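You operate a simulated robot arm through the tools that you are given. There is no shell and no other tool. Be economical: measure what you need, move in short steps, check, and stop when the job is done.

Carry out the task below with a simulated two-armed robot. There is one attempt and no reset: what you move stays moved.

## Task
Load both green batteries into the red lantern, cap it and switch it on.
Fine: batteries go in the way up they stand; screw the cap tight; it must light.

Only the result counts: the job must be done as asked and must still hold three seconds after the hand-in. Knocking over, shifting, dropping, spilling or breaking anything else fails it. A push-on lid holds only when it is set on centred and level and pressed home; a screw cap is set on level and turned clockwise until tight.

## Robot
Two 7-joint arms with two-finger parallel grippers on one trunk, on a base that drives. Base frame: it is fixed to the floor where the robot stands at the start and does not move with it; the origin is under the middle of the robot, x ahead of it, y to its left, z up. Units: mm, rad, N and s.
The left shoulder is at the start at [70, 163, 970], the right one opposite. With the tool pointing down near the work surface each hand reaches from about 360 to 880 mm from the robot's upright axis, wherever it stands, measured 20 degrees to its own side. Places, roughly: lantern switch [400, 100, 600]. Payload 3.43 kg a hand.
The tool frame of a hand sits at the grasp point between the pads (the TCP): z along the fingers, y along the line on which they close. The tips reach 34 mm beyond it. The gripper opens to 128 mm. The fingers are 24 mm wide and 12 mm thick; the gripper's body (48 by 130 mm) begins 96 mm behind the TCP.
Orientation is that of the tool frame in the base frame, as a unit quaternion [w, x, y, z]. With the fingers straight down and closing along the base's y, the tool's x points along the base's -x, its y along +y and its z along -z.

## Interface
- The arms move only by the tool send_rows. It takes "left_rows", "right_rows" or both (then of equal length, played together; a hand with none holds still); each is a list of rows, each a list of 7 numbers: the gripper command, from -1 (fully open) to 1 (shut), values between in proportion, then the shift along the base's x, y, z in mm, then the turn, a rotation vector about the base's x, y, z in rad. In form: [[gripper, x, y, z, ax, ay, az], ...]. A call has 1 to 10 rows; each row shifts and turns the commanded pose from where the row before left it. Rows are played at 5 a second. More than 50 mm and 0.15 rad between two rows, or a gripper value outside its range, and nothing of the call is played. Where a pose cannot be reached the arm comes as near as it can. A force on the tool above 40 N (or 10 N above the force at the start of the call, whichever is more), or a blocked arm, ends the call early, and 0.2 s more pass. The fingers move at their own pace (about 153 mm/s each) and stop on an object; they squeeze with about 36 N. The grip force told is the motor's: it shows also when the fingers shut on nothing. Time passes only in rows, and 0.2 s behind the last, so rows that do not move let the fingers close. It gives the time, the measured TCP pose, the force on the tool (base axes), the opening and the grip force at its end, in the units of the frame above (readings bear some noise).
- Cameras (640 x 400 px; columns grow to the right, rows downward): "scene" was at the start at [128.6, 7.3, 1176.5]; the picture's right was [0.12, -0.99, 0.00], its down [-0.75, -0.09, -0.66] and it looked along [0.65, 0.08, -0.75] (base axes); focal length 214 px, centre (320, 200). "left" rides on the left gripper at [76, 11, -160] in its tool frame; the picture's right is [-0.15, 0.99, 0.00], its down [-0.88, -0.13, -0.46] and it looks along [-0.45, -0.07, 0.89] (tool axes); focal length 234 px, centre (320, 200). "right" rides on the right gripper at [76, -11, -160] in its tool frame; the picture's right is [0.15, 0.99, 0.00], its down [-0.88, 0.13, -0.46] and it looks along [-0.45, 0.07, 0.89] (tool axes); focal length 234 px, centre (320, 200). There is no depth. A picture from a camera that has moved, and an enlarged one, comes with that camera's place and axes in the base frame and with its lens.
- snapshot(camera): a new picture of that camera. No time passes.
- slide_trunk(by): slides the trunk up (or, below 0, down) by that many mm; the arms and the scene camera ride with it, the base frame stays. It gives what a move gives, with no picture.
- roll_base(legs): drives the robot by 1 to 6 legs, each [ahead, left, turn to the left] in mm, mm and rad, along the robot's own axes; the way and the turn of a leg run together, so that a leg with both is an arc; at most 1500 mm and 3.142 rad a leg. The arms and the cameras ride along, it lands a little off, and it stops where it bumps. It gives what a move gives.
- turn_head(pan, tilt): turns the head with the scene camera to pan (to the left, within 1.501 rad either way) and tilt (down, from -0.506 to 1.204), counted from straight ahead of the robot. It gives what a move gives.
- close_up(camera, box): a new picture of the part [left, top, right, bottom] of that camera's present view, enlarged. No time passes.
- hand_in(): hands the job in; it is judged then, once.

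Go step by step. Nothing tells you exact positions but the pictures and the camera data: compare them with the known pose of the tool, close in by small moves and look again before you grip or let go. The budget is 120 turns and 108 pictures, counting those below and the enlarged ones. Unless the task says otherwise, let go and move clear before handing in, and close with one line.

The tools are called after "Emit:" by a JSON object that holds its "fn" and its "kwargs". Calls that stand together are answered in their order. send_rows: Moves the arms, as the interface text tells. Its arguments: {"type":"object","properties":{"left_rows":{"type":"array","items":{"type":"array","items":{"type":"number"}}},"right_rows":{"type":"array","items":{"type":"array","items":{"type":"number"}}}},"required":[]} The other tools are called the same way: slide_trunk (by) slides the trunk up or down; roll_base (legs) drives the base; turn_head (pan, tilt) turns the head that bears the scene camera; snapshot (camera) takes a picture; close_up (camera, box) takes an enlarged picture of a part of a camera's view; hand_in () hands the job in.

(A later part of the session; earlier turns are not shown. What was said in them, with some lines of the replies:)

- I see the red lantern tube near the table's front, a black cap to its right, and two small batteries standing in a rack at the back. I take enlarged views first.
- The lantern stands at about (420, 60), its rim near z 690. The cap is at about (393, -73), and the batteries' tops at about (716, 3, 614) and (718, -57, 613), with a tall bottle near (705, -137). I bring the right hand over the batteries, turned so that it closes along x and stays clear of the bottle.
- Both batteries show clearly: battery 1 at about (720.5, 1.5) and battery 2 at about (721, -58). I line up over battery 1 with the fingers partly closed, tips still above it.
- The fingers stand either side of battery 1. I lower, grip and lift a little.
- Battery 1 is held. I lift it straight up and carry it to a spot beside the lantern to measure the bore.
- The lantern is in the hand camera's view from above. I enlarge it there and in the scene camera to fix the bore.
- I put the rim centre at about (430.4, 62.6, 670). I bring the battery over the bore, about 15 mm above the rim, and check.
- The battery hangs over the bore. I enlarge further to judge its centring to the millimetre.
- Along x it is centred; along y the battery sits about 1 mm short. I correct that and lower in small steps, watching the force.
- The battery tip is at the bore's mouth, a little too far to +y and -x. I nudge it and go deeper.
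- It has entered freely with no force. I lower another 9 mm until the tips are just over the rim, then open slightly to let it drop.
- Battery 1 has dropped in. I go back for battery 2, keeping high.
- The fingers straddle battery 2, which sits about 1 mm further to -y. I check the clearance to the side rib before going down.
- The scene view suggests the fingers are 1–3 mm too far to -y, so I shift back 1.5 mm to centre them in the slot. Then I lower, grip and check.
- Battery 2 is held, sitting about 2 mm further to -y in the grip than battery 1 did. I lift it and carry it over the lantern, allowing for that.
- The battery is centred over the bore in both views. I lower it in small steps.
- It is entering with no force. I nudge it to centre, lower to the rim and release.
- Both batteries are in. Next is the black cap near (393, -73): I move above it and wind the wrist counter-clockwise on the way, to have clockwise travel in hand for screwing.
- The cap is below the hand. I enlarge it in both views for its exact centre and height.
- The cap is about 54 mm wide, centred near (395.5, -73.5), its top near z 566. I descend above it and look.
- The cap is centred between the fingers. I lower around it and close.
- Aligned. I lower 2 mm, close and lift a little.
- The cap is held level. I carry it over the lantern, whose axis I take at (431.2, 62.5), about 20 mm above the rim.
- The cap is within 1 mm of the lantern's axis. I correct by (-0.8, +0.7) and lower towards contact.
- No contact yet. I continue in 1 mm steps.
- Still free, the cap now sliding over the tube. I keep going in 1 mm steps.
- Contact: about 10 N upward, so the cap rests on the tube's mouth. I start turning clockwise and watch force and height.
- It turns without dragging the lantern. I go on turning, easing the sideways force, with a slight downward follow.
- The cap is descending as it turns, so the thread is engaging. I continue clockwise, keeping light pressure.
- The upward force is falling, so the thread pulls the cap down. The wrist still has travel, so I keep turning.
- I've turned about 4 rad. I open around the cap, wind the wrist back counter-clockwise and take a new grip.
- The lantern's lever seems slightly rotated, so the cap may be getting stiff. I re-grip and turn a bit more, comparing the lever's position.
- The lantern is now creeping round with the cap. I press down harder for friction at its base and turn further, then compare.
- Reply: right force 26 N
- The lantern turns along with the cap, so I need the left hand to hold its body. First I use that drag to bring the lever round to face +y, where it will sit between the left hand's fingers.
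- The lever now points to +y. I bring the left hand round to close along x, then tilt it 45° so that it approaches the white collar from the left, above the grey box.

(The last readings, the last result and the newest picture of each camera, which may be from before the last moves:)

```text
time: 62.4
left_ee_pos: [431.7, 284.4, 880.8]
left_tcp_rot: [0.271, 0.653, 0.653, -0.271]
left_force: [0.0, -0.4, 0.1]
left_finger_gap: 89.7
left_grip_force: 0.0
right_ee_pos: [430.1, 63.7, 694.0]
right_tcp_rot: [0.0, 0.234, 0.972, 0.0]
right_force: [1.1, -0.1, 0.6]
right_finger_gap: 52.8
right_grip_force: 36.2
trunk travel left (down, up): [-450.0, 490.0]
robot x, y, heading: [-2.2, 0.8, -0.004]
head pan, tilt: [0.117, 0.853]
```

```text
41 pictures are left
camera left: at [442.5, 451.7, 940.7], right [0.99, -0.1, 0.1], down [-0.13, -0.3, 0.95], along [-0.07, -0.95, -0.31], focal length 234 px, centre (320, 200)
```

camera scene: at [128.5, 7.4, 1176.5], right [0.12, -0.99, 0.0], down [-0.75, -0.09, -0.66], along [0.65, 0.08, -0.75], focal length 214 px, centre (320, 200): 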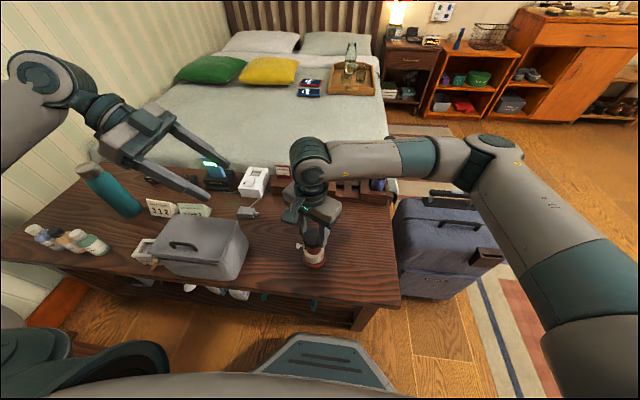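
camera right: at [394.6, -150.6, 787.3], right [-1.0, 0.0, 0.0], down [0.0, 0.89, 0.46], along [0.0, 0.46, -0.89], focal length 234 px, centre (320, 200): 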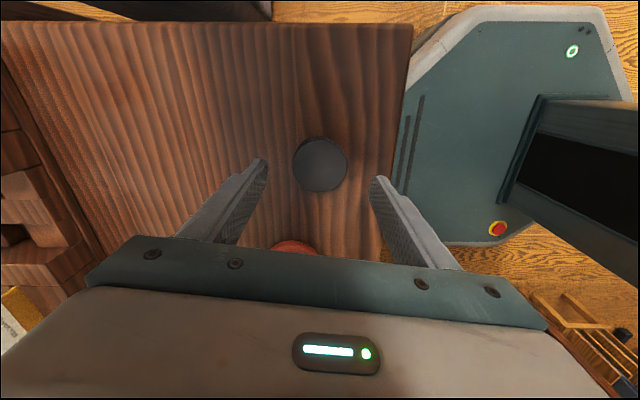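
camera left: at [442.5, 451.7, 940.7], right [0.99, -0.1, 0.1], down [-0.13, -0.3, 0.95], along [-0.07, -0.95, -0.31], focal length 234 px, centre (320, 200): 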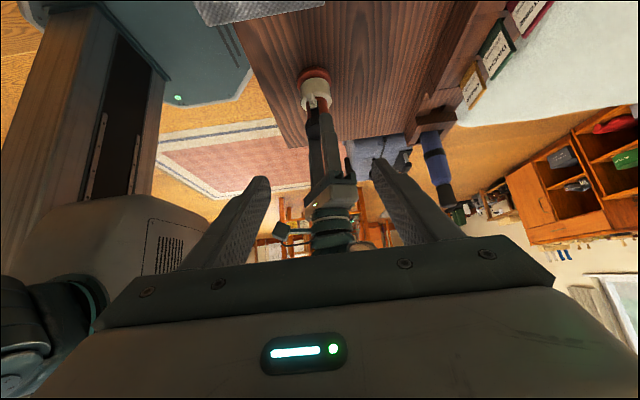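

The left hand is in a good pose. I first re-grip the cap with the right hand wound back counter-clockwise. That clears the left hand's path and gives the right hand a long stroke.

Emit:
{"fn": "send_rows", "kwargs": {"right_rows": [[-0.15, 0, 0, 1, 0, 0, 0], [-0.15, 0, 0, 1, 0, 0, 0.1], [-0.15, 0, 0, 0, 0, 0, 0.15], [-0.15, 0, 0, 0, 0, 0, 0.15], [-0.15, 0, 0, 0, 0, 0, 0.15], [-0.15, 0, 0, 0, 0, 0, 0.15], [-0.15, 0, 0, 0, 0, 0, 0.15], [-0.15, 0, 0, 0, 0, 0, 0.15], [-0.15, 0, 0, 0, 0, 0, 0.15], [-0.15, 0, 0, 0, 0, 0, 0.15]]}}

Emit:
{"fn": "send_rows", "kwargs": {"right_rows": [[-0.15, 0, 0, 0, 0, 0, 0.15], [-0.15, 0, 0, 0, 0, 0, 0.15], [-0.15, 0, 0, 0, 0, 0, 0.15], [-0.15, 0, 0, 0, 0, 0, 0.15], [-0.15, 0, 0, 0, 0, 0, 0.15], [-0.15, 0, 0, 0, 0, 0, 0.15], [0.3, 0, 0, 0, 0, 0, 0], [0.8, 0, 0, 0, 0, 0, 0], [0.8, 0, 0, 0, 0, 0, 0], [0.8, 0, 0, 0, 0, 0, 0]], "left_rows": [[-0.4, 0, 0, 0, 0.0873, 0, 0], [-0.4, 0, 0, 0, 0.0873, 0, 0], [-0.4, 0, -10, -10, 0, 0, 0], [-0.4, 0, -12, -12, 0, 0, 0], [-0.4, 0, -12, -12, 0, 0, 0], [-0.4, 0, -12, -12, 0, 0, 0], [-0.4, 0, -12, -12, 0, 0, 0], [-0.4, 0, -12, -12, 0, 0, 0], [-0.4, 0, -12, -12, 0, 0, 0], [-0.4, 0, -12, -12, 0, 0, 0]]}}

Emit:
{"fn": "snapshot", "kwargs": {"camera": "scene"}}

Emit:
{"fn": "snapshot", "kwargs": {"camera": "left"}}

```text
time: 64.6
left_ee_pos: [431.5, 285.7, 880.3]
left_tcp_rot: [0.27, 0.653, 0.653, -0.271]
left_force: [0.3, 0.3, -0.3]
left_finger_gap: 89.5
left_grip_force: 0.0
right_ee_pos: [430.0, 63.0, 696.5]
right_tcp_rot: [0.001, -0.403, 0.915, 0.0]
right_force: [0.2, -1.1, -0.2]
right_finger_gap: 73.5
right_grip_force: 0.0
trunk travel left (down, up): [-450.0, 490.0]
robot x, y, heading: [-0.1, 2.6, -0.005]
head pan, tilt: [0.117, 0.853]
```

```text
time: 66.8
left_ee_pos: [431.6, 192.0, 787.2]
left_tcp_rot: [0.213, 0.673, 0.675, -0.214]
left_force: [-0.7, 0.1, 1.2]
left_finger_gap: 89.8
left_grip_force: 0.0
right_ee_pos: [429.3, 64.1, 697.7]
right_tcp_rot: [-0.001, 0.761, -0.649, 0.0]
right_force: [1.3, -0.2, -0.1]
right_finger_gap: 53.5
right_grip_force: 35.7
trunk travel left (down, up): [-450.0, 490.0]
robot x, y, heading: [0.3, 2.2, 0.0]
head pan, tilt: [0.117, 0.853]
```

```text
40 pictures are left
camera scene: at [128.8, 7.4, 1176.5], right [0.12, -0.99, 0.0], down [-0.75, -0.09, -0.66], along [0.65, 0.08, -0.75], focal length 214 px, centre (320, 200)
```

scene: 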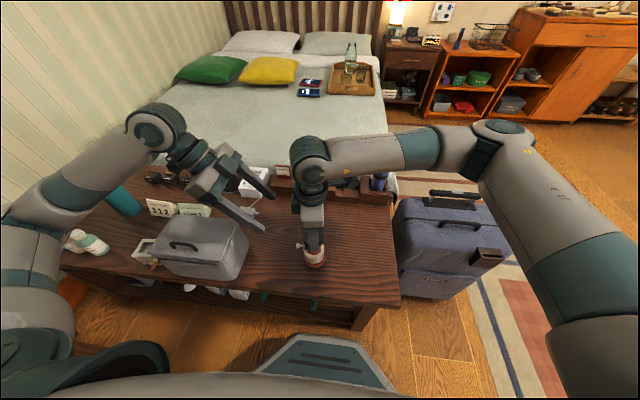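

```text
39 pictures are left
camera left: at [442.8, 344.9, 874.7], right [0.99, -0.12, 0.08], down [-0.13, -0.46, 0.88], along [-0.07, -0.88, -0.47], focal length 234 px, centre (320, 200)
```

left: 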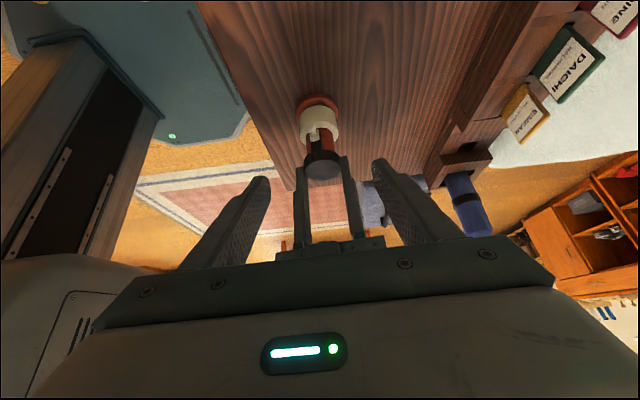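

Both hands are clear of each other. I bring the left hand down the approach line to 100 mm from its grip pose and check.

Emit:
{"fn": "send_rows", "kwargs": {"left_rows": [[-0.4, -0.4, -19.7, -32.8, 0, 0, 0], [-0.4, -0.4, -19.7, -32.8, 0, 0, 0], [-0.4, -0.4, -19.6, -32.9, 0, 0, 0], [-0.4, 0, -28.7, -41, 0, 0, 0], [-0.4, 0, 0, 0, 0, 0, 0]]}}

Emit:
{"fn": "snapshot", "kwargs": {"camera": "left"}}

Emit:
{"fn": "close_up", "kwargs": {"camera": "scene", "box": [230, 180, 390, 280]}}

```text
time: 68.0
left_ee_pos: [430.8, 103.7, 646.7]
left_tcp_rot: [0.213, 0.674, 0.675, -0.213]
left_force: [-0.2, 0.5, -0.1]
left_finger_gap: 89.6
left_grip_force: 0.0
right_ee_pos: [430.4, 63.4, 696.8]
right_tcp_rot: [0.0, 0.761, -0.649, 0.0]
right_force: [1.8, -0.2, 0.1]
right_finger_gap: 53.7
right_grip_force: 36.4
trunk travel left (down, up): [-450.0, 490.0]
robot x, y, heading: [0.4, 3.1, -0.002]
head pan, tilt: [0.117, 0.853]
```

```text
38 pictures are left
camera left: at [441.9, 257.4, 735.1], right [0.99, -0.12, 0.08], down [-0.13, -0.46, 0.88], along [-0.07, -0.88, -0.47], focal length 234 px, centre (320, 200)
```

left: 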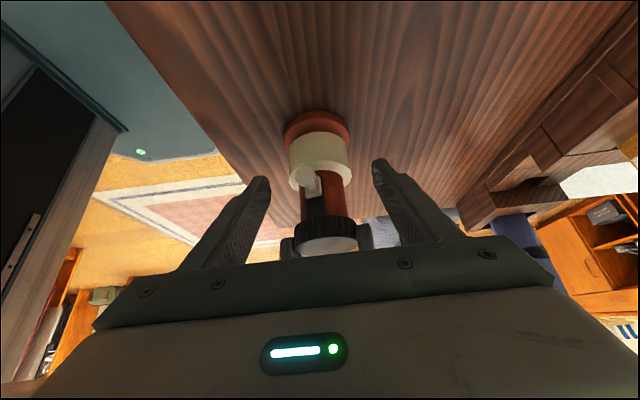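

```text
4.00 times, centred on (310, 230) of scene
camera zoom: at [128.7, 7.5, 1176.5], right [0.12, -0.99, 0.0], down [-0.75, -0.09, -0.66], along [0.65, 0.08, -0.75], focal length 858 px, centre (360, 80)
```

zoom: 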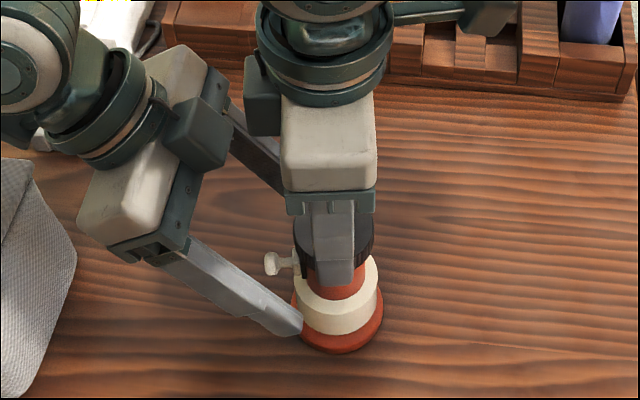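

The lantern's collar is centred between the left fingers. I advance the last 50 mm in two stages.

Emit:
{"fn": "send_rows", "kwargs": {"left_rows": [[-0.4, 0, -11.5, -16.4, 0, 0, 0], [-0.4, 0, -8.6, -12.3, 0, 0, 0], [-0.4, 0, -5, -7, 0, 0, 0], [-0.4, 0, -3.6, -5.3, 0, 0, 0], [-0.4, 0, 0, 0, 0, 0, 0]]}}

Emit:
{"fn": "snapshot", "kwargs": {"camera": "left"}}

Emit:
{"fn": "close_up", "kwargs": {"camera": "scene", "box": [250, 190, 378, 270]}}

```text
time: 69.2
left_ee_pos: [431.2, 71.9, 616.3]
left_tcp_rot: [0.217, 0.676, 0.674, -0.205]
left_force: [-1.2, -0.6, -0.1]
left_finger_gap: 89.7
left_grip_force: 0.1
right_ee_pos: [425.5, 58.4, 700.5]
right_tcp_rot: [-0.006, 0.76, -0.649, 0.001]
right_force: [1.3, 0.8, -4.1]
right_finger_gap: 53.3
right_grip_force: 35.9
trunk travel left (down, up): [-450.0, 490.0]
robot x, y, heading: [1.0, -1.9, -0.002]
head pan, tilt: [0.117, 0.853]
```

```text
36 pictures are left
camera left: at [439.8, 224.8, 705.1], right [0.99, -0.12, 0.1], down [-0.14, -0.47, 0.87], along [-0.05, -0.88, -0.48], focal length 234 px, centre (320, 200)
```

left: 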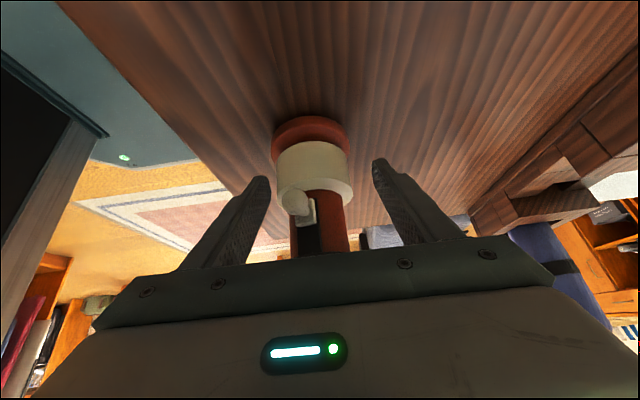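

```text
5.00 times, centred on (314, 230) of scene
camera zoom: at [120.2, -0.9, 1178.6], right [0.12, -0.99, -0.01], down [-0.74, -0.08, -0.66], along [0.66, 0.08, -0.75], focal length 1072 px, centre (350, 50)
```

zoom: 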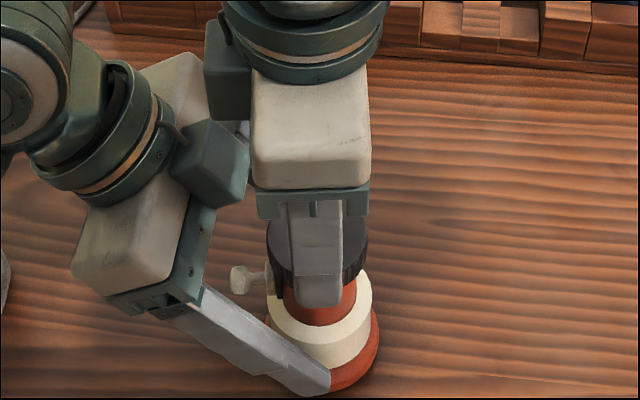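

The left wrist's housing touched the right hand's housing, so I back off at once and look at the state.

Emit:
{"fn": "send_rows", "kwargs": {"left_rows": [[-0.4, 0, 11.5, 16.4, 0, 0, 0], [-0.4, 0, 20, 25, 0, 0, 0], [-0.4, 0, 30, 20, 0, 0, 0], [-0.4, 0, 30, 20, 0, 0, 0], [-0.4, 0, 0, 0, 0, 0, 0]]}}

Emit:
{"fn": "close_up", "kwargs": {"camera": "scene", "box": [250, 190, 378, 270]}}

```text
time: 70.4
left_ee_pos: [428.8, 166.7, 686.9]
left_tcp_rot: [0.211, 0.674, 0.675, -0.213]
left_force: [0.4, -0.7, -0.4]
left_finger_gap: 89.4
left_grip_force: 0.2
right_ee_pos: [429.8, 62.4, 696.1]
right_tcp_rot: [0.0, 0.761, -0.649, -0.001]
right_force: [1.2, -1.2, 2.2]
right_finger_gap: 53.4
right_grip_force: 36.1
trunk travel left (down, up): [-450.0, 490.0]
robot x, y, heading: [0.6, -3.1, -0.001]
head pan, tilt: [0.117, 0.853]
```

```text
5.00 times, centred on (314, 230) of scene
camera zoom: at [128.5, 7.3, 1176.3], right [0.12, -0.99, 0.0], down [-0.75, -0.09, -0.66], along [0.65, 0.08, -0.75], focal length 1072 px, centre (350, 50)
```

zoom: 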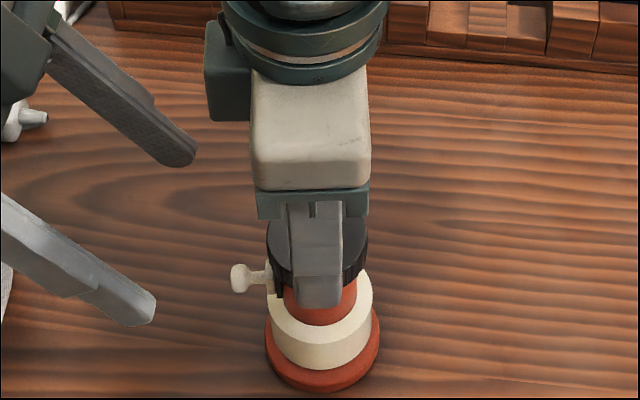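

Everything sprang back, upright and intact. I re-grip with the right hand at a wrist angle that keeps its housing away from the left, and steepen the left hand's tilt to 45°.

Emit:
{"fn": "send_rows", "kwargs": {"right_rows": [[-0.15, 0, 0, 0, 0, 0, 0], [-0.15, 0, 0, 0, 0, 0, -0.08], [-0.15, 0, 0, 0, 0, 0, -0.15], [-0.15, 0, 0, 0, 0, 0, -0.15], [-0.15, 0, 0, 0, 0, 0, -0.15], [-0.15, 0, 0, 0, 0, 0, -0.15], [-0.15, 0, 0, 0, 0, 0, -0.15], [-0.15, 0, 0, 0, 0, 0, -0.15], [-0.15, 0, 0, 0, 0, 0, -0.15], [-0.15, 0, 0, 0, 0, 0, -0.15]], "left_rows": [[-0.4, 0, 0, 0, -0.0873, 0, 0], [-0.4, 0, 0, 0, -0.0873, 0, 0], [-0.4, 0, 0, 0, 0, 0, 0], [-0.4, 0, 0, 0, 0, 0, 0], [-0.4, 0, 0, 0, 0, 0, 0], [-0.4, 0, 0, 0, 0, 0, 0], [-0.4, 0, 0, 0, 0, 0, 0], [-0.4, 0, 0, 0, 0, 0, 0], [-0.4, 0, 0, 0, 0, 0, 0], [-0.4, 0, 0, 0, 0, 0, 0]]}}

Emit:
{"fn": "send_rows", "kwargs": {"right_rows": [[-0.15, 0, 0, 0, 0, 0, -0.15], [-0.15, 0, 0, 0, 0, 0, -0.15], [-0.15, 0, 0, 0, 0, 0, -0.15], [-0.15, 0, 0, 0, 0, 0, -0.15], [-0.15, 0, 0, 0, 0, 0, -0.15], [-0.15, 0, 0, 0, 0, 0, -0.15], [-0.15, 0, 0, 0, 0, 0, -0.15], [0.4, 0, 0, 0, 0, 0, 0], [0.8, 0, 0, 0, 0, 0, 0], [0.8, 0, 0, 0, 0, 0, 0]]}}

Emit:
{"fn": "send_rows", "kwargs": {"left_rows": [[-0.4, 0, 4.7, 12, 0, 0, 0], [-0.4, 0, -18, -18, 0, 0, 0], [-0.4, 0, -18, -18, 0, 0, 0], [-0.4, 0, -14, -14, 0, 0, 0], [-0.4, 0, 0, 0, 0, 0, 0]]}}

Emit:
{"fn": "close_up", "kwargs": {"camera": "scene", "box": [230, 180, 390, 280]}}

Emit:
{"fn": "snapshot", "kwargs": {"camera": "left"}}

```text
time: 72.6
left_ee_pos: [430.1, 167.1, 687.1]
left_tcp_rot: [0.271, 0.653, 0.653, -0.271]
left_force: [-0.1, 0.5, 0.7]
left_finger_gap: 89.7
left_grip_force: 0.1
right_ee_pos: [430.0, 64.0, 696.4]
right_tcp_rot: [0.0, -0.221, 0.975, 0.0]
right_force: [0.0, -0.8, -0.1]
right_finger_gap: 73.7
right_grip_force: 0.1
trunk travel left (down, up): [-450.0, 490.0]
robot x, y, heading: [1.2, 0.8, 0.002]
head pan, tilt: [0.117, 0.853]
```

```text
time: 74.8
left_ee_pos: [429.8, 166.5, 687.7]
left_tcp_rot: [0.27, 0.653, 0.654, -0.271]
left_force: [0.4, -0.2, 0.4]
left_finger_gap: 89.8
left_grip_force: 0.0
right_ee_pos: [429.8, 63.3, 697.1]
right_tcp_rot: [0.001, 0.296, 0.955, 0.0]
right_force: [-0.6, -0.8, 1.8]
right_finger_gap: 52.9
right_grip_force: 36.2
trunk travel left (down, up): [-450.0, 490.0]
robot x, y, heading: [2.6, 0.6, -0.001]
head pan, tilt: [0.117, 0.853]
```

```text
time: 76.0
left_ee_pos: [431.2, 120.7, 648.2]
left_tcp_rot: [0.27, 0.653, 0.654, -0.271]
left_force: [0.3, 0.0, 0.3]
left_finger_gap: 89.7
left_grip_force: 0.0
right_ee_pos: [430.3, 62.8, 696.3]
right_tcp_rot: [0.0, 0.295, 0.956, 0.0]
right_force: [-1.7, -1.5, 0.9]
right_finger_gap: 52.8
right_grip_force: 36.3
trunk travel left (down, up): [-450.0, 490.0]
robot x, y, heading: [2.5, 3.3, -0.001]
head pan, tilt: [0.117, 0.853]
```

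```text
4.00 times, centred on (310, 230) of scene
camera zoom: at [128.4, 7.4, 1176.5], right [0.12, -0.99, 0.0], down [-0.75, -0.09, -0.66], along [0.65, 0.08, -0.75], focal length 858 px, centre (360, 80)
```

zoom: 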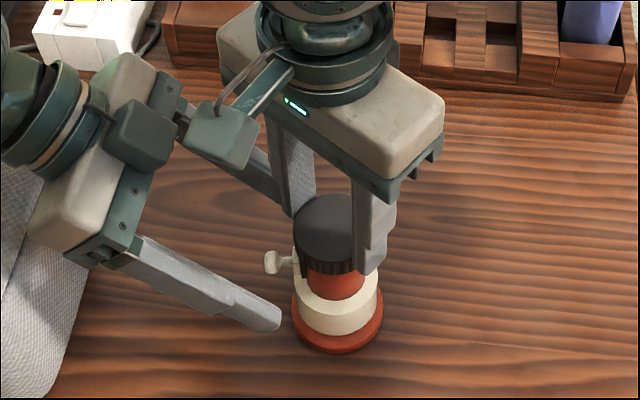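

```text
32 pictures are left
camera left: at [441.1, 287.7, 709.4], right [0.99, -0.1, 0.1], down [-0.13, -0.3, 0.94], along [-0.07, -0.95, -0.31], focal length 234 px, centre (320, 200)
```

left: 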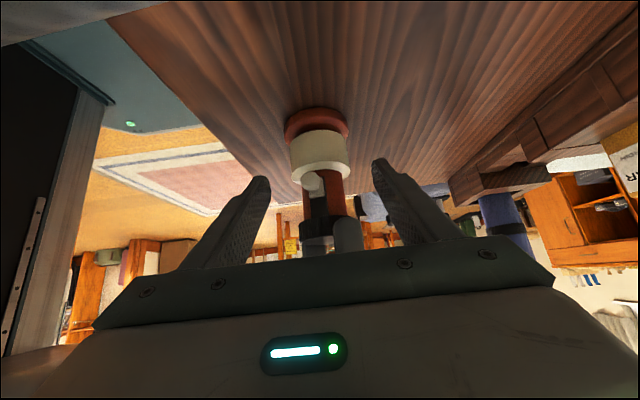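

The left camera housing will pass near the grey box, so I measure the box's height before advancing.

Emit:
{"fn": "close_up", "kwargs": {"camera": "scene", "box": [140, 200, 284, 290]}}

```text
4.44 times, centred on (212, 245) of scene
camera zoom: at [128.4, 7.4, 1176.5], right [0.12, -0.99, 0.0], down [-0.75, -0.09, -0.66], along [0.65, 0.08, -0.75], focal length 953 px, centre (800, 0)
```

zoom: 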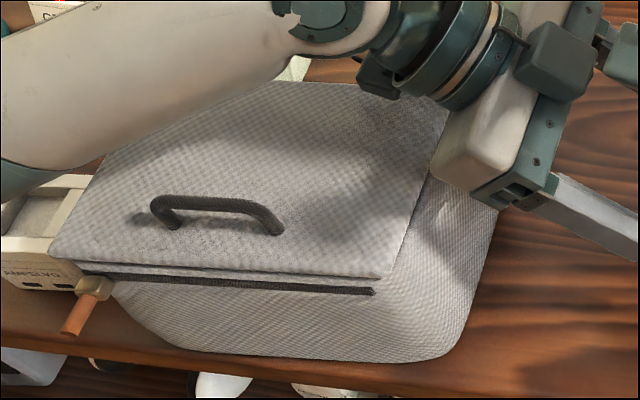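

The box top is at about z 665, too close for the low grip. Instead I will take the lever's knob with the left fingertips: that holds the lantern against rotation and lets me work the switch. I re-tilt to 35° just off the knob and look.

Emit:
{"fn": "send_rows", "kwargs": {"left_rows": [[-0.2, 0, 9, 4, 0.0873, 0, 0], [0.1, 0, 9.6, 4, 0.0873, 0, 0], [0.1, 0, 0, 0, 0, 0, 0]]}}

Emit:
{"fn": "close_up", "kwargs": {"camera": "left", "box": [240, 90, 400, 190]}}

Emit:
{"fn": "close_up", "kwargs": {"camera": "scene", "box": [264, 214, 344, 264]}}

```text
time: 76.8
left_ee_pos: [431.1, 139.3, 657.6]
left_tcp_rot: [0.212, 0.674, 0.675, -0.212]
left_force: [-0.1, -0.2, -0.7]
left_finger_gap: 57.6
left_grip_force: 0.0
right_ee_pos: [429.5, 62.1, 696.5]
right_tcp_rot: [0.0, 0.296, 0.955, 0.001]
right_force: [-1.5, -1.8, 1.7]
right_finger_gap: 52.6
right_grip_force: 35.8
trunk travel left (down, up): [-450.0, 490.0]
robot x, y, heading: [-3.0, 3.9, 0.004]
head pan, tilt: [0.117, 0.853]
```

```text
4.00 times, centred on (320, 140) of left
camera zoom: at [441.3, 293.4, 745.9], right [0.99, -0.12, 0.08], down [-0.13, -0.46, 0.88], along [-0.07, -0.88, -0.47], focal length 937 px, centre (320, 440)
```

zoom: 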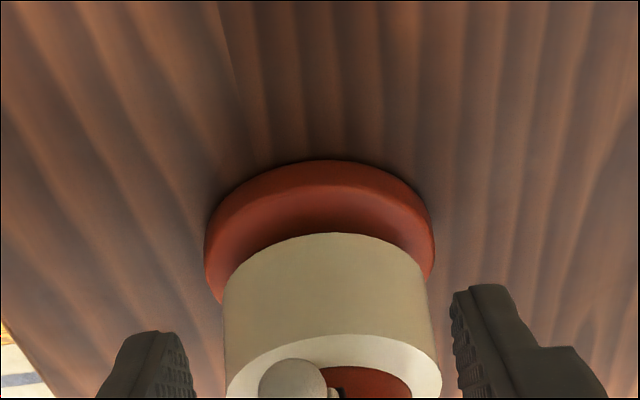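

```text
8.00 times, centred on (304, 239) of scene
camera zoom: at [128.4, 7.4, 1176.5], right [0.12, -0.99, 0.0], down [-0.75, -0.09, -0.66], along [0.65, 0.08, -0.75], focal length 1716 px, centre (448, -112)
```

zoom: 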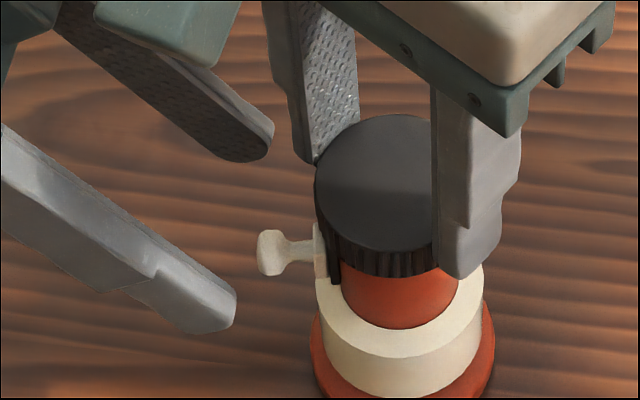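

The knob's centre is at about (421.3, 107, 632.5). I bring the left fingertips around it and close.

Emit:
{"fn": "send_rows", "kwargs": {"left_rows": [[0.4, -9, 0, 4, 0, 0, 0], [0.4, 0, -8, -3, 0, 0, 0], [0.4, 0, -7, -4, 0, 0, 0], [0.4, 0, -5.2, -3.5, 0, 0, 0], [0.4, 0, 0, 0, 0, 0, 0]]}}

Emit:
{"fn": "close_up", "kwargs": {"camera": "left", "box": [240, 120, 400, 220]}}

Emit:
{"fn": "close_up", "kwargs": {"camera": "scene", "box": [264, 214, 344, 264]}}

```text
time: 78.0
left_ee_pos: [421.7, 120.1, 651.6]
left_tcp_rot: [0.213, 0.674, 0.674, -0.213]
left_force: [0.0, 0.2, -0.1]
left_finger_gap: 38.4
left_grip_force: 0.0
right_ee_pos: [429.7, 63.0, 695.9]
right_tcp_rot: [0.0, 0.295, 0.955, 0.0]
right_force: [-1.2, -0.2, 1.3]
right_finger_gap: 52.9
right_grip_force: 35.7
trunk travel left (down, up): [-450.0, 490.0]
robot x, y, heading: [2.0, -0.4, 0.006]
head pan, tilt: [0.117, 0.853]
```

```text
4.00 times, centred on (320, 170) of left
camera zoom: at [432.3, 272.9, 739.5], right [0.99, -0.12, 0.08], down [-0.13, -0.46, 0.88], along [-0.07, -0.88, -0.47], focal length 937 px, centre (320, 320)
```

zoom: 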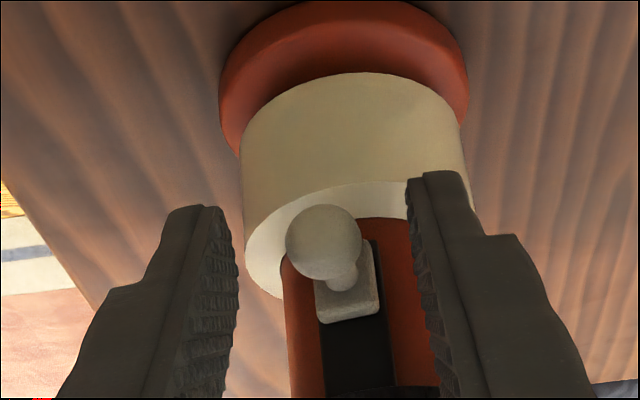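

```text
8.00 times, centred on (304, 239) of scene
camera zoom: at [128.4, 7.4, 1176.5], right [0.12, -0.99, 0.0], down [-0.75, -0.09, -0.66], along [0.65, 0.08, -0.75], focal length 1716 px, centre (448, -112)
```

zoom: 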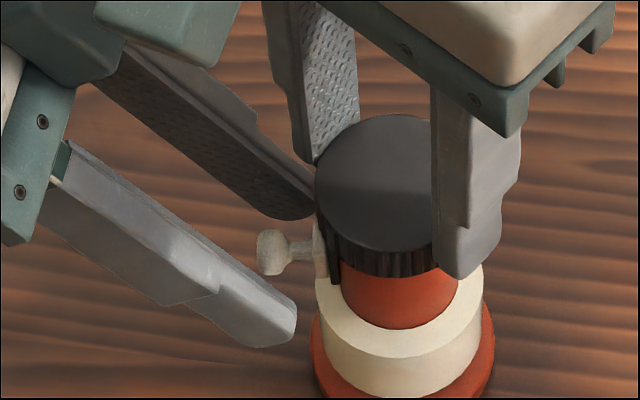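

The knob is centred between the left fingertips, and the switch looks like a slider at the lower end of a black track. I close on the knob, then turn the cap clockwise, watching the left hand's force as a measure of tightness.

Emit:
{"fn": "send_rows", "kwargs": {"left_rows": [[0.7, 0, 0, 0, 0, 0, 0], [1, 0, 0, 0, 0, 0, 0], [1, 0, 0, 0, 0, 0, 0]]}}

Emit:
{"fn": "send_rows", "kwargs": {"right_rows": [[0.8, 0, 0, 0, 0, 0, -0.08], [0.8, 0, 0, 0, 0, 0, -0.08], [0.8, 0, 0, 0, 0, 0, -0.08]]}}

Emit:
{"fn": "close_up", "kwargs": {"camera": "scene", "box": [264, 214, 344, 264]}}

```text
time: 78.8
left_ee_pos: [422.7, 119.6, 651.5]
left_tcp_rot: [0.214, 0.673, 0.676, -0.211]
left_force: [15.1, -0.5, -0.2]
left_finger_gap: 14.3
left_grip_force: 36.1
right_ee_pos: [429.4, 62.2, 696.8]
right_tcp_rot: [-0.001, 0.295, 0.956, 0.0]
right_force: [-12.9, 1.4, 3.3]
right_finger_gap: 52.6
right_grip_force: 36.5
trunk travel left (down, up): [-450.0, 490.0]
robot x, y, heading: [1.5, 2.3, 0.0]
head pan, tilt: [0.117, 0.853]
```

```text
time: 79.6
left_ee_pos: [424.3, 119.9, 650.6]
left_tcp_rot: [0.213, 0.674, 0.676, -0.209]
left_force: [30.8, 11.7, -0.3]
left_finger_gap: 13.5
left_grip_force: 36.0
right_ee_pos: [429.1, 61.2, 696.9]
right_tcp_rot: [-0.001, 0.408, 0.913, -0.002]
right_force: [-26.5, -12.1, 5.8]
right_finger_gap: 54.2
right_grip_force: 36.1
trunk travel left (down, up): [-450.0, 490.0]
robot x, y, heading: [-0.5, 0.9, 0.0]
head pan, tilt: [0.117, 0.853]
```

```text
8.00 times, centred on (304, 239) of scene
camera zoom: at [128.4, 7.3, 1176.5], right [0.12, -0.99, 0.0], down [-0.75, -0.09, -0.66], along [0.65, 0.08, -0.75], focal length 1716 px, centre (448, -112)
```

zoom: 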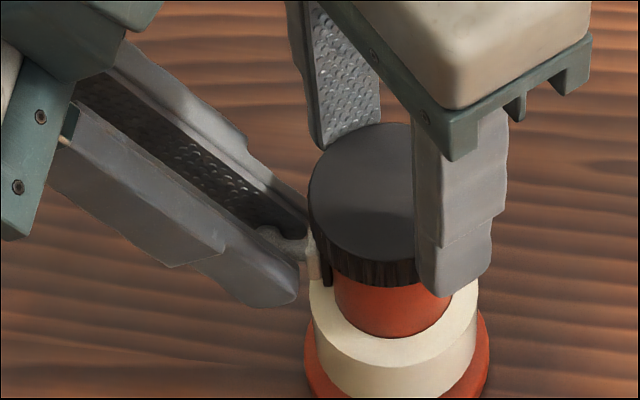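

The left hand now feels about 31 N sideways, roughly 1 Nm of torque, so the cap seems tight. I turn a touch more to see whether it yields.

Emit:
{"fn": "send_rows", "kwargs": {"right_rows": [[0.9, 0, 0, 0, 0, 0, -0.06], [0.9, 0, 0, 0, 0, 0, -0.06], [0.9, 0, 0, 0, 0, 0, 0]]}}

Emit:
{"fn": "close_up", "kwargs": {"camera": "scene", "box": [264, 214, 344, 264]}}

```text
time: 80.4
left_ee_pos: [423.1, 120.4, 651.8]
left_tcp_rot: [0.214, 0.674, 0.676, -0.208]
left_force: [28.6, 25.5, 0.1]
left_finger_gap: 13.5
left_grip_force: 35.8
right_ee_pos: [429.0, 61.6, 696.8]
right_tcp_rot: [-0.001, 0.462, 0.887, -0.004]
right_force: [-25.1, -26.1, 7.4]
right_finger_gap: 55.1
right_grip_force: 35.6
trunk travel left (down, up): [-450.0, 490.0]
robot x, y, heading: [-2.2, 0.5, -0.0]
head pan, tilt: [0.117, 0.853]
```

```text
8.00 times, centred on (304, 239) of scene
camera zoom: at [128.3, 7.2, 1176.5], right [0.12, -0.99, 0.0], down [-0.75, -0.09, -0.66], along [0.65, 0.08, -0.75], focal length 1716 px, centre (448, -112)
```

zoom: 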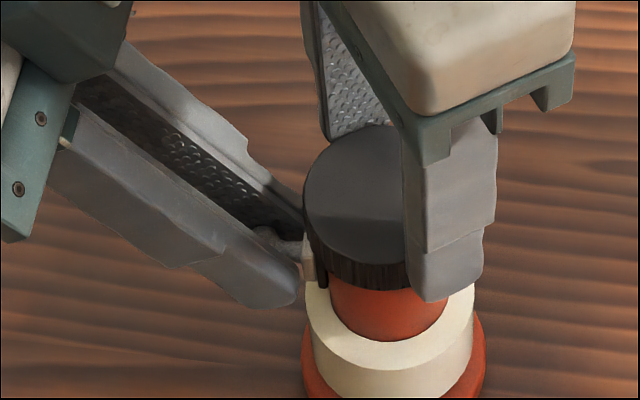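

The torque has levelled off and the right fingers have begun to slip on the knurl, so the cap is tight. I release both hands to relieve the strain and check the lantern.

Emit:
{"fn": "send_rows", "kwargs": {"right_rows": [[0.9, 0, 0, 0, 0, 0, 0.12], [0.9, 0, 0, 0, 0, 0, 0.12], [-0.15, 0, 0, 0, 0, 0, 0], [-0.15, 0, 0, 0, 0, 0, 0], [-0.15, 0, 0, 0, 0, 0, 0]], "left_rows": [[1, 0, 0, 0, 0, 0, 0], [1, 0, 0, 0, 0, 0, 0], [0.5, 0, 0, 0, 0, 0, 0], [0.5, 0, 0, 0, 0, 0, 0], [0.5, 0, 0, 0, 0, 0, 0]]}}

Emit:
{"fn": "close_up", "kwargs": {"camera": "scene", "box": [264, 214, 344, 264]}}

Emit:
{"fn": "close_up", "kwargs": {"camera": "left", "box": [240, 120, 400, 220]}}

```text
time: 81.6
left_ee_pos: [420.9, 119.0, 650.9]
left_tcp_rot: [0.212, 0.674, 0.675, -0.213]
left_force: [0.4, 0.8, 0.2]
left_finger_gap: 31.6
left_grip_force: 0.1
right_ee_pos: [430.4, 62.8, 697.3]
right_tcp_rot: [0.0, 0.352, 0.936, 0.001]
right_force: [-0.5, 0.4, -0.1]
right_finger_gap: 73.6
right_grip_force: 0.0
trunk travel left (down, up): [-450.0, 490.0]
robot x, y, heading: [-2.6, 0.3, 0.005]
head pan, tilt: [0.117, 0.853]
```

```text
8.00 times, centred on (304, 239) of scene
camera zoom: at [128.5, 7.4, 1176.5], right [0.12, -0.99, 0.0], down [-0.75, -0.09, -0.66], along [0.65, 0.08, -0.75], focal length 1716 px, centre (448, -112)
```

zoom: 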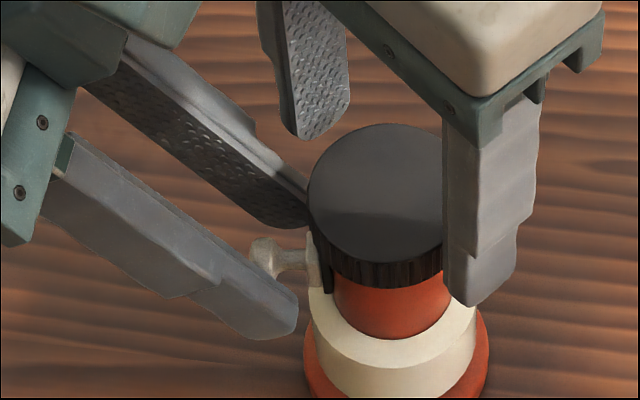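

```text
4.00 times, centred on (320, 170) of left
camera zoom: at [432.2, 272.9, 739.4], right [0.99, -0.12, 0.08], down [-0.13, -0.46, 0.88], along [-0.07, -0.88, -0.47], focal length 937 px, centre (320, 320)
```

zoom: 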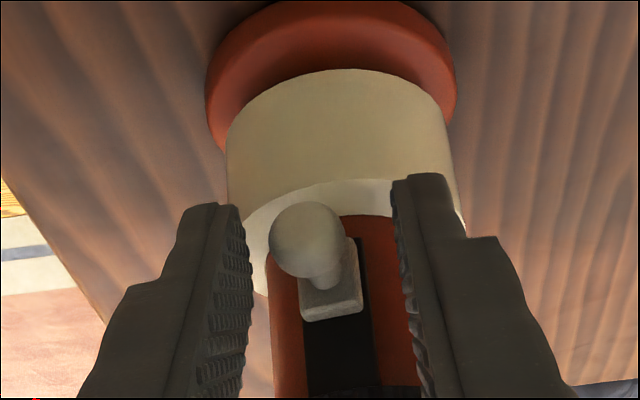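

The lantern stands fine, about 3 mm towards -x. I re-centre both hands, steady the cap with the right and take the knob again with the left, then slide it upward in small steps.

Emit:
{"fn": "send_rows", "kwargs": {"right_rows": [[-0.15, -2.5, 1, 0, 0, 0, 0], [0.3, 0, 0, 0, 0, 0, 0], [0.8, 0, 0, 0, 0, 0, 0], [0.8, 0, 0, 0, 0, 0, 0], [0.8, 0, 0, 0, 0, 0, 0], [0.8, 0, 0, 0, 0, 0, 0], [0.8, 0, 0, 0, 0, 0, 0]], "left_rows": [[0.5, -2.8, 0, 0, 0, 0, 0], [0.5, 0, 0, 0, 0, 0, 0], [0.5, 0, 0, 0, 0, 0, 0], [0.5, 0, 0, 0, 0, 0, 0], [0.8, 0, 0, 0, 0, 0, 0], [1, 0, 0, 0, 0, 0, 0], [1, 0, 0, 0, 0, 0, 0]]}}

Emit:
{"fn": "send_rows", "kwargs": {"left_rows": [[1, 0, 0, 2, 0, 0, 0], [1, 0, 0, 2, 0, 0, 0], [1, 0, 0, 2, 0, 0, 0], [1, 0, 0, 0, 0, 0, 0]]}}

Emit:
{"fn": "close_up", "kwargs": {"camera": "left", "box": [240, 120, 400, 220]}}

Emit:
{"fn": "close_up", "kwargs": {"camera": "scene", "box": [264, 214, 344, 264]}}

```text
time: 83.2
left_ee_pos: [420.3, 121.0, 652.2]
left_tcp_rot: [0.214, 0.673, 0.676, -0.212]
left_force: [15.5, 3.3, -0.1]
left_finger_gap: 13.9
left_grip_force: 36.2
right_ee_pos: [427.1, 63.7, 697.8]
right_tcp_rot: [-0.002, 0.351, 0.936, 0.0]
right_force: [-14.5, -1.1, 3.0]
right_finger_gap: 54.8
right_grip_force: 36.2
trunk travel left (down, up): [-450.0, 490.0]
robot x, y, heading: [-3.3, -0.2, 0.0]
head pan, tilt: [0.117, 0.853]
```

```text
time: 84.2
left_ee_pos: [420.3, 119.7, 658.2]
left_tcp_rot: [0.212, 0.674, 0.675, -0.212]
left_force: [21.6, 5.8, 0.0]
left_finger_gap: 14.3
left_grip_force: 35.9
right_ee_pos: [426.8, 63.6, 696.2]
right_tcp_rot: [-0.001, 0.352, 0.936, -0.001]
right_force: [-20.6, -7.4, 4.6]
right_finger_gap: 54.7
right_grip_force: 35.5
trunk travel left (down, up): [-450.0, 490.0]
robot x, y, heading: [-0.7, -0.8, 0.005]
head pan, tilt: [0.117, 0.853]
```

```text
4.00 times, centred on (320, 170) of left
camera zoom: at [429.6, 273.0, 745.5], right [0.99, -0.12, 0.08], down [-0.13, -0.46, 0.88], along [-0.06, -0.88, -0.47], focal length 937 px, centre (320, 320)
```

zoom: 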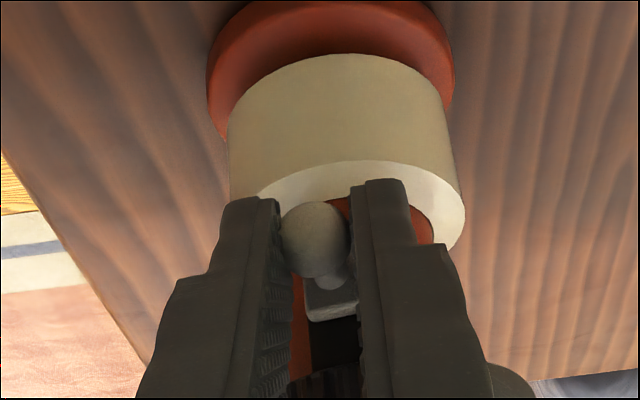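

```text
8.00 times, centred on (304, 239) of scene
camera zoom: at [128.3, 7.1, 1176.5], right [0.12, -0.99, 0.0], down [-0.75, -0.09, -0.66], along [0.65, 0.08, -0.75], focal length 1716 px, centre (448, -112)
```

zoom: 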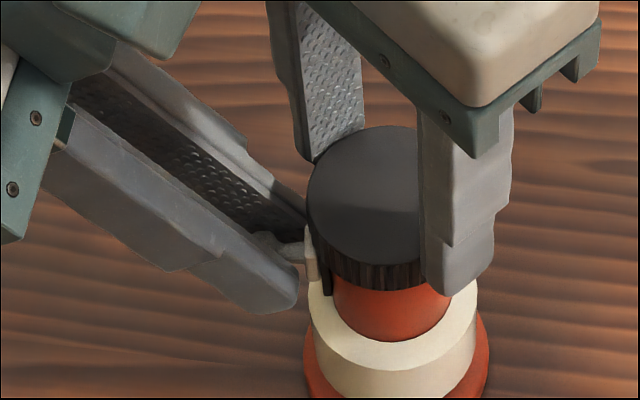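

The knob rises freely with no vertical resistance. I ease the sideways load and keep sliding up.

Emit:
{"fn": "send_rows", "kwargs": {"left_rows": [[1, 1, 0, 2, 0, 0, 0], [1, 0.5, 0, 2, 0, 0, 0], [1, 0, 0, 2, 0, 0, 0], [1, 0, 0, 2, 0, 0, 0], [1, 0, 0, 0, 0, 0, 0]]}}

Emit:
{"fn": "close_up", "kwargs": {"camera": "left", "box": [240, 120, 400, 220]}}

Emit:
{"fn": "close_up", "kwargs": {"camera": "scene", "box": [264, 214, 344, 264]}}

```text
time: 85.4
left_ee_pos: [419.5, 119.6, 665.1]
left_tcp_rot: [0.211, 0.674, 0.675, -0.213]
left_force: [12.9, 10.6, 1.2]
left_finger_gap: 14.3
left_grip_force: 35.8
right_ee_pos: [426.9, 63.9, 696.5]
right_tcp_rot: [0.001, 0.353, 0.936, 0.0]
right_force: [-13.3, -11.0, 1.1]
right_finger_gap: 54.2
right_grip_force: 36.5
trunk travel left (down, up): [-450.0, 490.0]
robot x, y, heading: [3.4, -1.3, 0.005]
head pan, tilt: [0.117, 0.853]
```

```text
4.00 times, centred on (320, 170) of left
camera zoom: at [430.7, 273.4, 753.4], right [0.99, -0.12, 0.08], down [-0.13, -0.46, 0.88], along [-0.07, -0.88, -0.47], focal length 937 px, centre (320, 320)
```

zoom: 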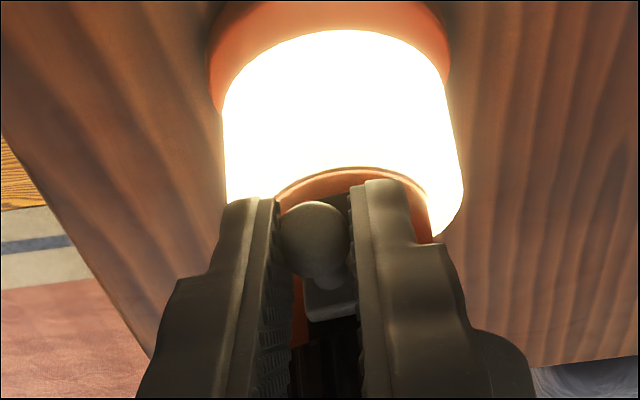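

```text
8.00 times, centred on (304, 239) of scene
camera zoom: at [128.3, 7.5, 1176.5], right [0.12, -0.99, 0.0], down [-0.75, -0.09, -0.66], along [0.65, 0.08, -0.75], focal length 1716 px, centre (448, -112)
```

zoom: 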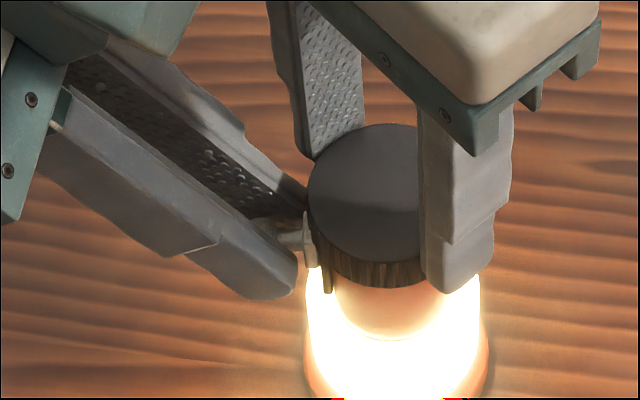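

The lantern is lit. I slide up a little more to seat the switch at its end, then open the left hand and check.

Emit:
{"fn": "send_rows", "kwargs": {"left_rows": [[1, 0, 0, 1.5, 0, 0, 0], [1, 0, 0, 1.5, 0, 0, 0], [1, 0, 0, 0, 0, 0, 0]]}}

Emit:
{"fn": "send_rows", "kwargs": {"left_rows": [[0.5, 0, 0, 0, 0, 0, 0], [0.4, 0, 0, 0, 0, 0, 0], [0.4, 0, 0, 0, 0, 0, 0]]}}

Emit:
{"fn": "close_up", "kwargs": {"camera": "left", "box": [240, 120, 400, 220]}}

```text
time: 86.2
left_ee_pos: [420.7, 120.0, 667.6]
left_tcp_rot: [0.211, 0.674, 0.675, -0.213]
left_force: [12.3, 14.2, 0.3]
left_finger_gap: 14.1
left_grip_force: 36.4
right_ee_pos: [426.3, 63.9, 696.5]
right_tcp_rot: [-0.001, 0.352, 0.936, -0.001]
right_force: [-11.6, -13.1, 1.0]
right_finger_gap: 54.4
right_grip_force: 36.0
trunk travel left (down, up): [-450.0, 490.0]
robot x, y, heading: [1.5, 3.0, 0.001]
head pan, tilt: [0.117, 0.853]
```

```text
time: 87.0
left_ee_pos: [421.3, 119.0, 668.6]
left_tcp_rot: [0.212, 0.674, 0.675, -0.214]
left_force: [0.4, 0.1, -0.3]
left_finger_gap: 38.5
left_grip_force: 0.1
right_ee_pos: [427.2, 64.7, 697.4]
right_tcp_rot: [0.0, 0.352, 0.936, 0.0]
right_force: [0.7, 0.5, -1.3]
right_finger_gap: 54.6
right_grip_force: 35.4
trunk travel left (down, up): [-450.0, 490.0]
robot x, y, heading: [-1.3, -0.8, 0.005]
head pan, tilt: [0.117, 0.853]
```

```text
4.00 times, centred on (320, 170) of left
camera zoom: at [430.7, 272.9, 756.1], right [0.99, -0.12, 0.08], down [-0.13, -0.46, 0.88], along [-0.07, -0.88, -0.47], focal length 937 px, centre (320, 320)
```

zoom: 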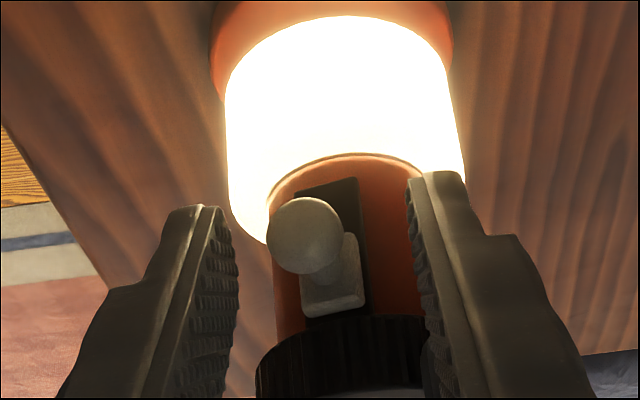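

It stays lit with the slider at the top of its track. When I relieved the strain earlier I turned the gripped cap slightly back, so I tighten once more with the left hand holding the knob, and this time release by simply opening.

Emit:
{"fn": "send_rows", "kwargs": {"left_rows": [[0.4, -3.7, 0, 0, 0, 0, 0], [0.8, 0, 0, 0, 0, 0, 0], [1, 0, 0, 0, 0, 0, 0], [1, 0, 0, 0, 0, 0, 0]]}}

Emit:
{"fn": "send_rows", "kwargs": {"right_rows": [[1, 0, 0, 0, 0, 0, -0.08], [1, 0, 0, 0, 0, 0, -0.08], [1, 0, 0, 0, 0, 0, -0.08], [1, 0, 0, 0, 0, 0, -0.08], [1, 0, 0, 0, 0, 0, -0.08]]}}

```text
time: 88.0
left_ee_pos: [418.2, 119.2, 669.5]
left_tcp_rot: [0.214, 0.673, 0.676, -0.212]
left_force: [18.0, -0.3, 0.0]
left_finger_gap: 14.8
left_grip_force: 35.9
right_ee_pos: [426.1, 63.6, 696.9]
right_tcp_rot: [-0.001, 0.352, 0.936, -0.001]
right_force: [-15.6, 0.6, 2.6]
right_finger_gap: 54.7
right_grip_force: 36.4
trunk travel left (down, up): [-450.0, 490.0]
robot x, y, heading: [-1.8, -0.6, 0.003]
head pan, tilt: [0.117, 0.853]
```

```text
time: 89.1
left_ee_pos: [419.2, 121.6, 668.3]
left_tcp_rot: [0.213, 0.673, 0.677, -0.208]
left_force: [4.0, 2.0, 0.9]
left_finger_gap: 13.4
left_grip_force: 35.6
right_ee_pos: [425.4, 61.8, 696.2]
right_tcp_rot: [-0.001, 0.505, 0.863, -0.004]
right_force: [-4.6, -1.7, 5.4]
right_finger_gap: 55.5
right_grip_force: 36.4
trunk travel left (down, up): [-450.0, 490.0]
robot x, y, heading: [3.1, -0.3, 0.003]
head pan, tilt: [0.117, 0.853]
stopped in row 5 (left hand): the force on the tool passed its limit (the readings are from after the stop); the commanded pose is now the measured one
```

The call stopped at over 40 N on the knob, so the cap is firmly tight. I open both hands and look.

Emit:
{"fn": "send_rows", "kwargs": {"right_rows": [[-0.15, 0, 0, 0, 0, 0, 0], [-0.15, 0, 0, 0, 0, 0, 0], [-0.15, 0, 0, 0, 0, 0, 0], [-0.15, 0, 0, 0, 0, 0, 0], [-0.15, 0, 0, 0, 0, 0, 0]], "left_rows": [[1, 0, 0, 0, 0, 0, 0], [1, 0, 0, 0, 0, 0, 0], [0.5, 0, 0, 0, 0, 0, 0], [0.3, 0, 0, 0, 0, 0, 0], [0.3, 0, 0, 0, 0, 0, 0]]}}

Emit:
{"fn": "close_up", "kwargs": {"camera": "left", "box": [240, 120, 400, 220]}}

Emit:
{"fn": "close_up", "kwargs": {"camera": "scene", "box": [264, 214, 344, 264]}}

```text
time: 90.3
left_ee_pos: [418.6, 121.7, 667.5]
left_tcp_rot: [0.212, 0.674, 0.677, -0.208]
left_force: [0.1, 0.6, 1.2]
left_finger_gap: 44.7
left_grip_force: 0.0
right_ee_pos: [425.8, 61.1, 694.3]
right_tcp_rot: [-0.001, 0.505, 0.863, -0.005]
right_force: [-1.0, -0.4, -0.5]
right_finger_gap: 73.6
right_grip_force: 0.0
trunk travel left (down, up): [-450.0, 490.0]
robot x, y, heading: [0.1, -0.9, 0.001]
head pan, tilt: [0.117, 0.853]
```

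```text
4.00 times, centred on (320, 170) of left
camera zoom: at [428.5, 274.9, 756.6], right [0.99, -0.11, 0.09], down [-0.13, -0.47, 0.87], along [-0.06, -0.88, -0.48], focal length 937 px, centre (320, 320)
```

zoom: 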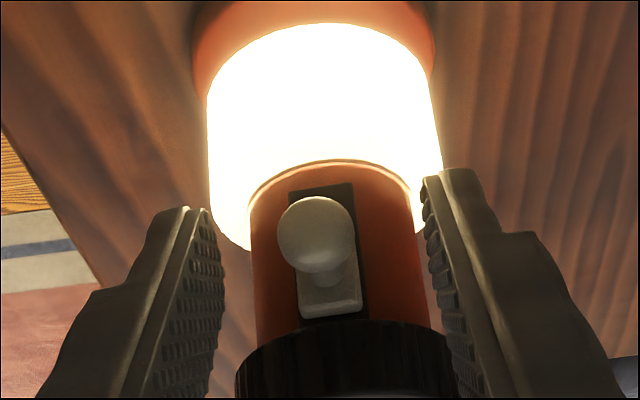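

```text
8.00 times, centred on (304, 239) of scene
camera zoom: at [128.6, 7.3, 1176.5], right [0.12, -0.99, 0.0], down [-0.75, -0.09, -0.66], along [0.65, 0.08, -0.75], focal length 1716 px, centre (448, -112)
```

zoom: 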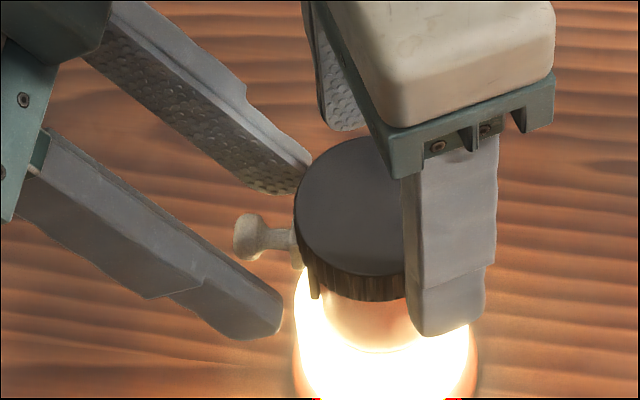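

Still lit, cap seated. I withdraw the left hand along its approach line, then raise the right hand straight up.

Emit:
{"fn": "send_rows", "kwargs": {"left_rows": [[0.1, 0, 6, 8.5, 0, 0, 0], [0, 0, 12, 17, 0, 0, 0], [0, 0, 20, 28, 0, 0, 0], [0, 0, 25, 36, 0, 0, 0], [0, 0, 25, 36, 0, 0, 0]]}}

Emit:
{"fn": "send_rows", "kwargs": {"right_rows": [[-0.3, 0, 0, 0, 0, 0, 0], [-0.3, 0, 0, 8, 0, 0, 0], [-0.3, 0, 0, 15, 0, 0, 0], [-0.3, 0, 0, 30, 0, 0, 0], [-0.3, 0, 0, 40, 0, 0, 0], [-0.3, 0, -30, 20, 0, 0, 0], [-0.3, 0, -40, 0, 0, 0, 0], [-0.3, 0, -40, 0, 0, 0, 0]]}}

Emit:
{"fn": "snapshot", "kwargs": {"camera": "scene"}}

Emit:
{"fn": "close_up", "kwargs": {"camera": "scene", "box": [264, 214, 360, 274]}}

```text
time: 91.5
left_ee_pos: [417.6, 209.3, 792.9]
left_tcp_rot: [0.212, 0.674, 0.677, -0.208]
left_force: [0.5, 0.8, -0.2]
left_finger_gap: 64.0
left_grip_force: 0.0
right_ee_pos: [425.2, 61.2, 695.8]
right_tcp_rot: [0.0, 0.505, 0.863, -0.006]
right_force: [-0.3, -0.7, 0.2]
right_finger_gap: 73.4
right_grip_force: 0.1
trunk travel left (down, up): [-450.0, 490.0]
robot x, y, heading: [-2.0, -2.1, 0.001]
head pan, tilt: [0.117, 0.853]
```

```text
time: 93.3
left_ee_pos: [418.5, 208.8, 793.2]
left_tcp_rot: [0.213, 0.673, 0.677, -0.208]
left_force: [0.0, -0.7, -0.6]
left_finger_gap: 63.9
left_grip_force: 0.1
right_ee_pos: [425.9, -50.3, 809.3]
right_tcp_rot: [-0.001, 0.505, 0.863, -0.005]
right_force: [-0.4, -1.3, -0.1]
right_finger_gap: 83.3
right_grip_force: 0.1
trunk travel left (down, up): [-450.0, 490.0]
robot x, y, heading: [1.3, -0.3, 0.001]
head pan, tilt: [0.117, 0.853]
```

```text
15 pictures are left
camera scene: at [128.5, 6.1, 1176.5], right [0.12, -0.99, 0.0], down [-0.75, -0.09, -0.66], along [0.65, 0.08, -0.75], focal length 214 px, centre (320, 200)
```

scene: 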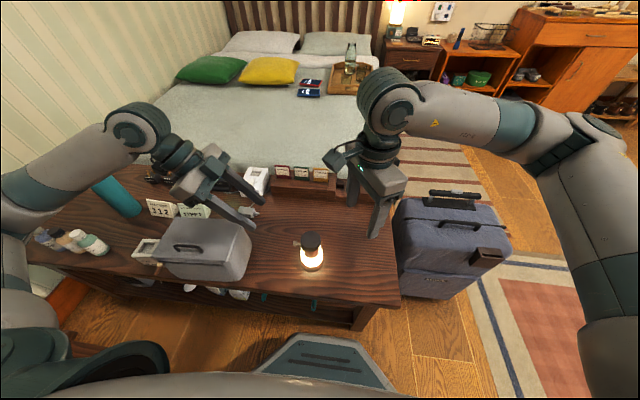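

```text
6.67 times, centred on (312, 244) of scene
camera zoom: at [128.5, 6.1, 1176.5], right [0.12, -0.99, 0.0], down [-0.75, -0.09, -0.66], along [0.65, 0.08, -0.75], focal length 1430 px, centre (373, -93)
```

zoom: 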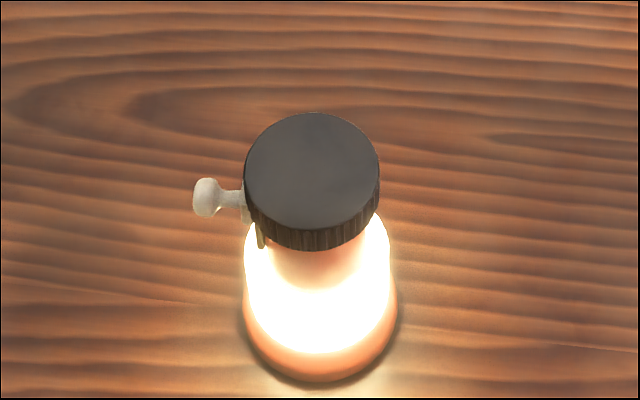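

The lantern is lit and upright, with its cap level and tight. Both hands are clear and everything else is in its place, so I hand in.

Emit:
{"fn": "hand_in", "kwargs": {}}

```text
The job is handed in.
```

The red lantern holds both green batteries the way up they stood, its cap is screwed tight, and it was switched on and lit when I handed the job in.
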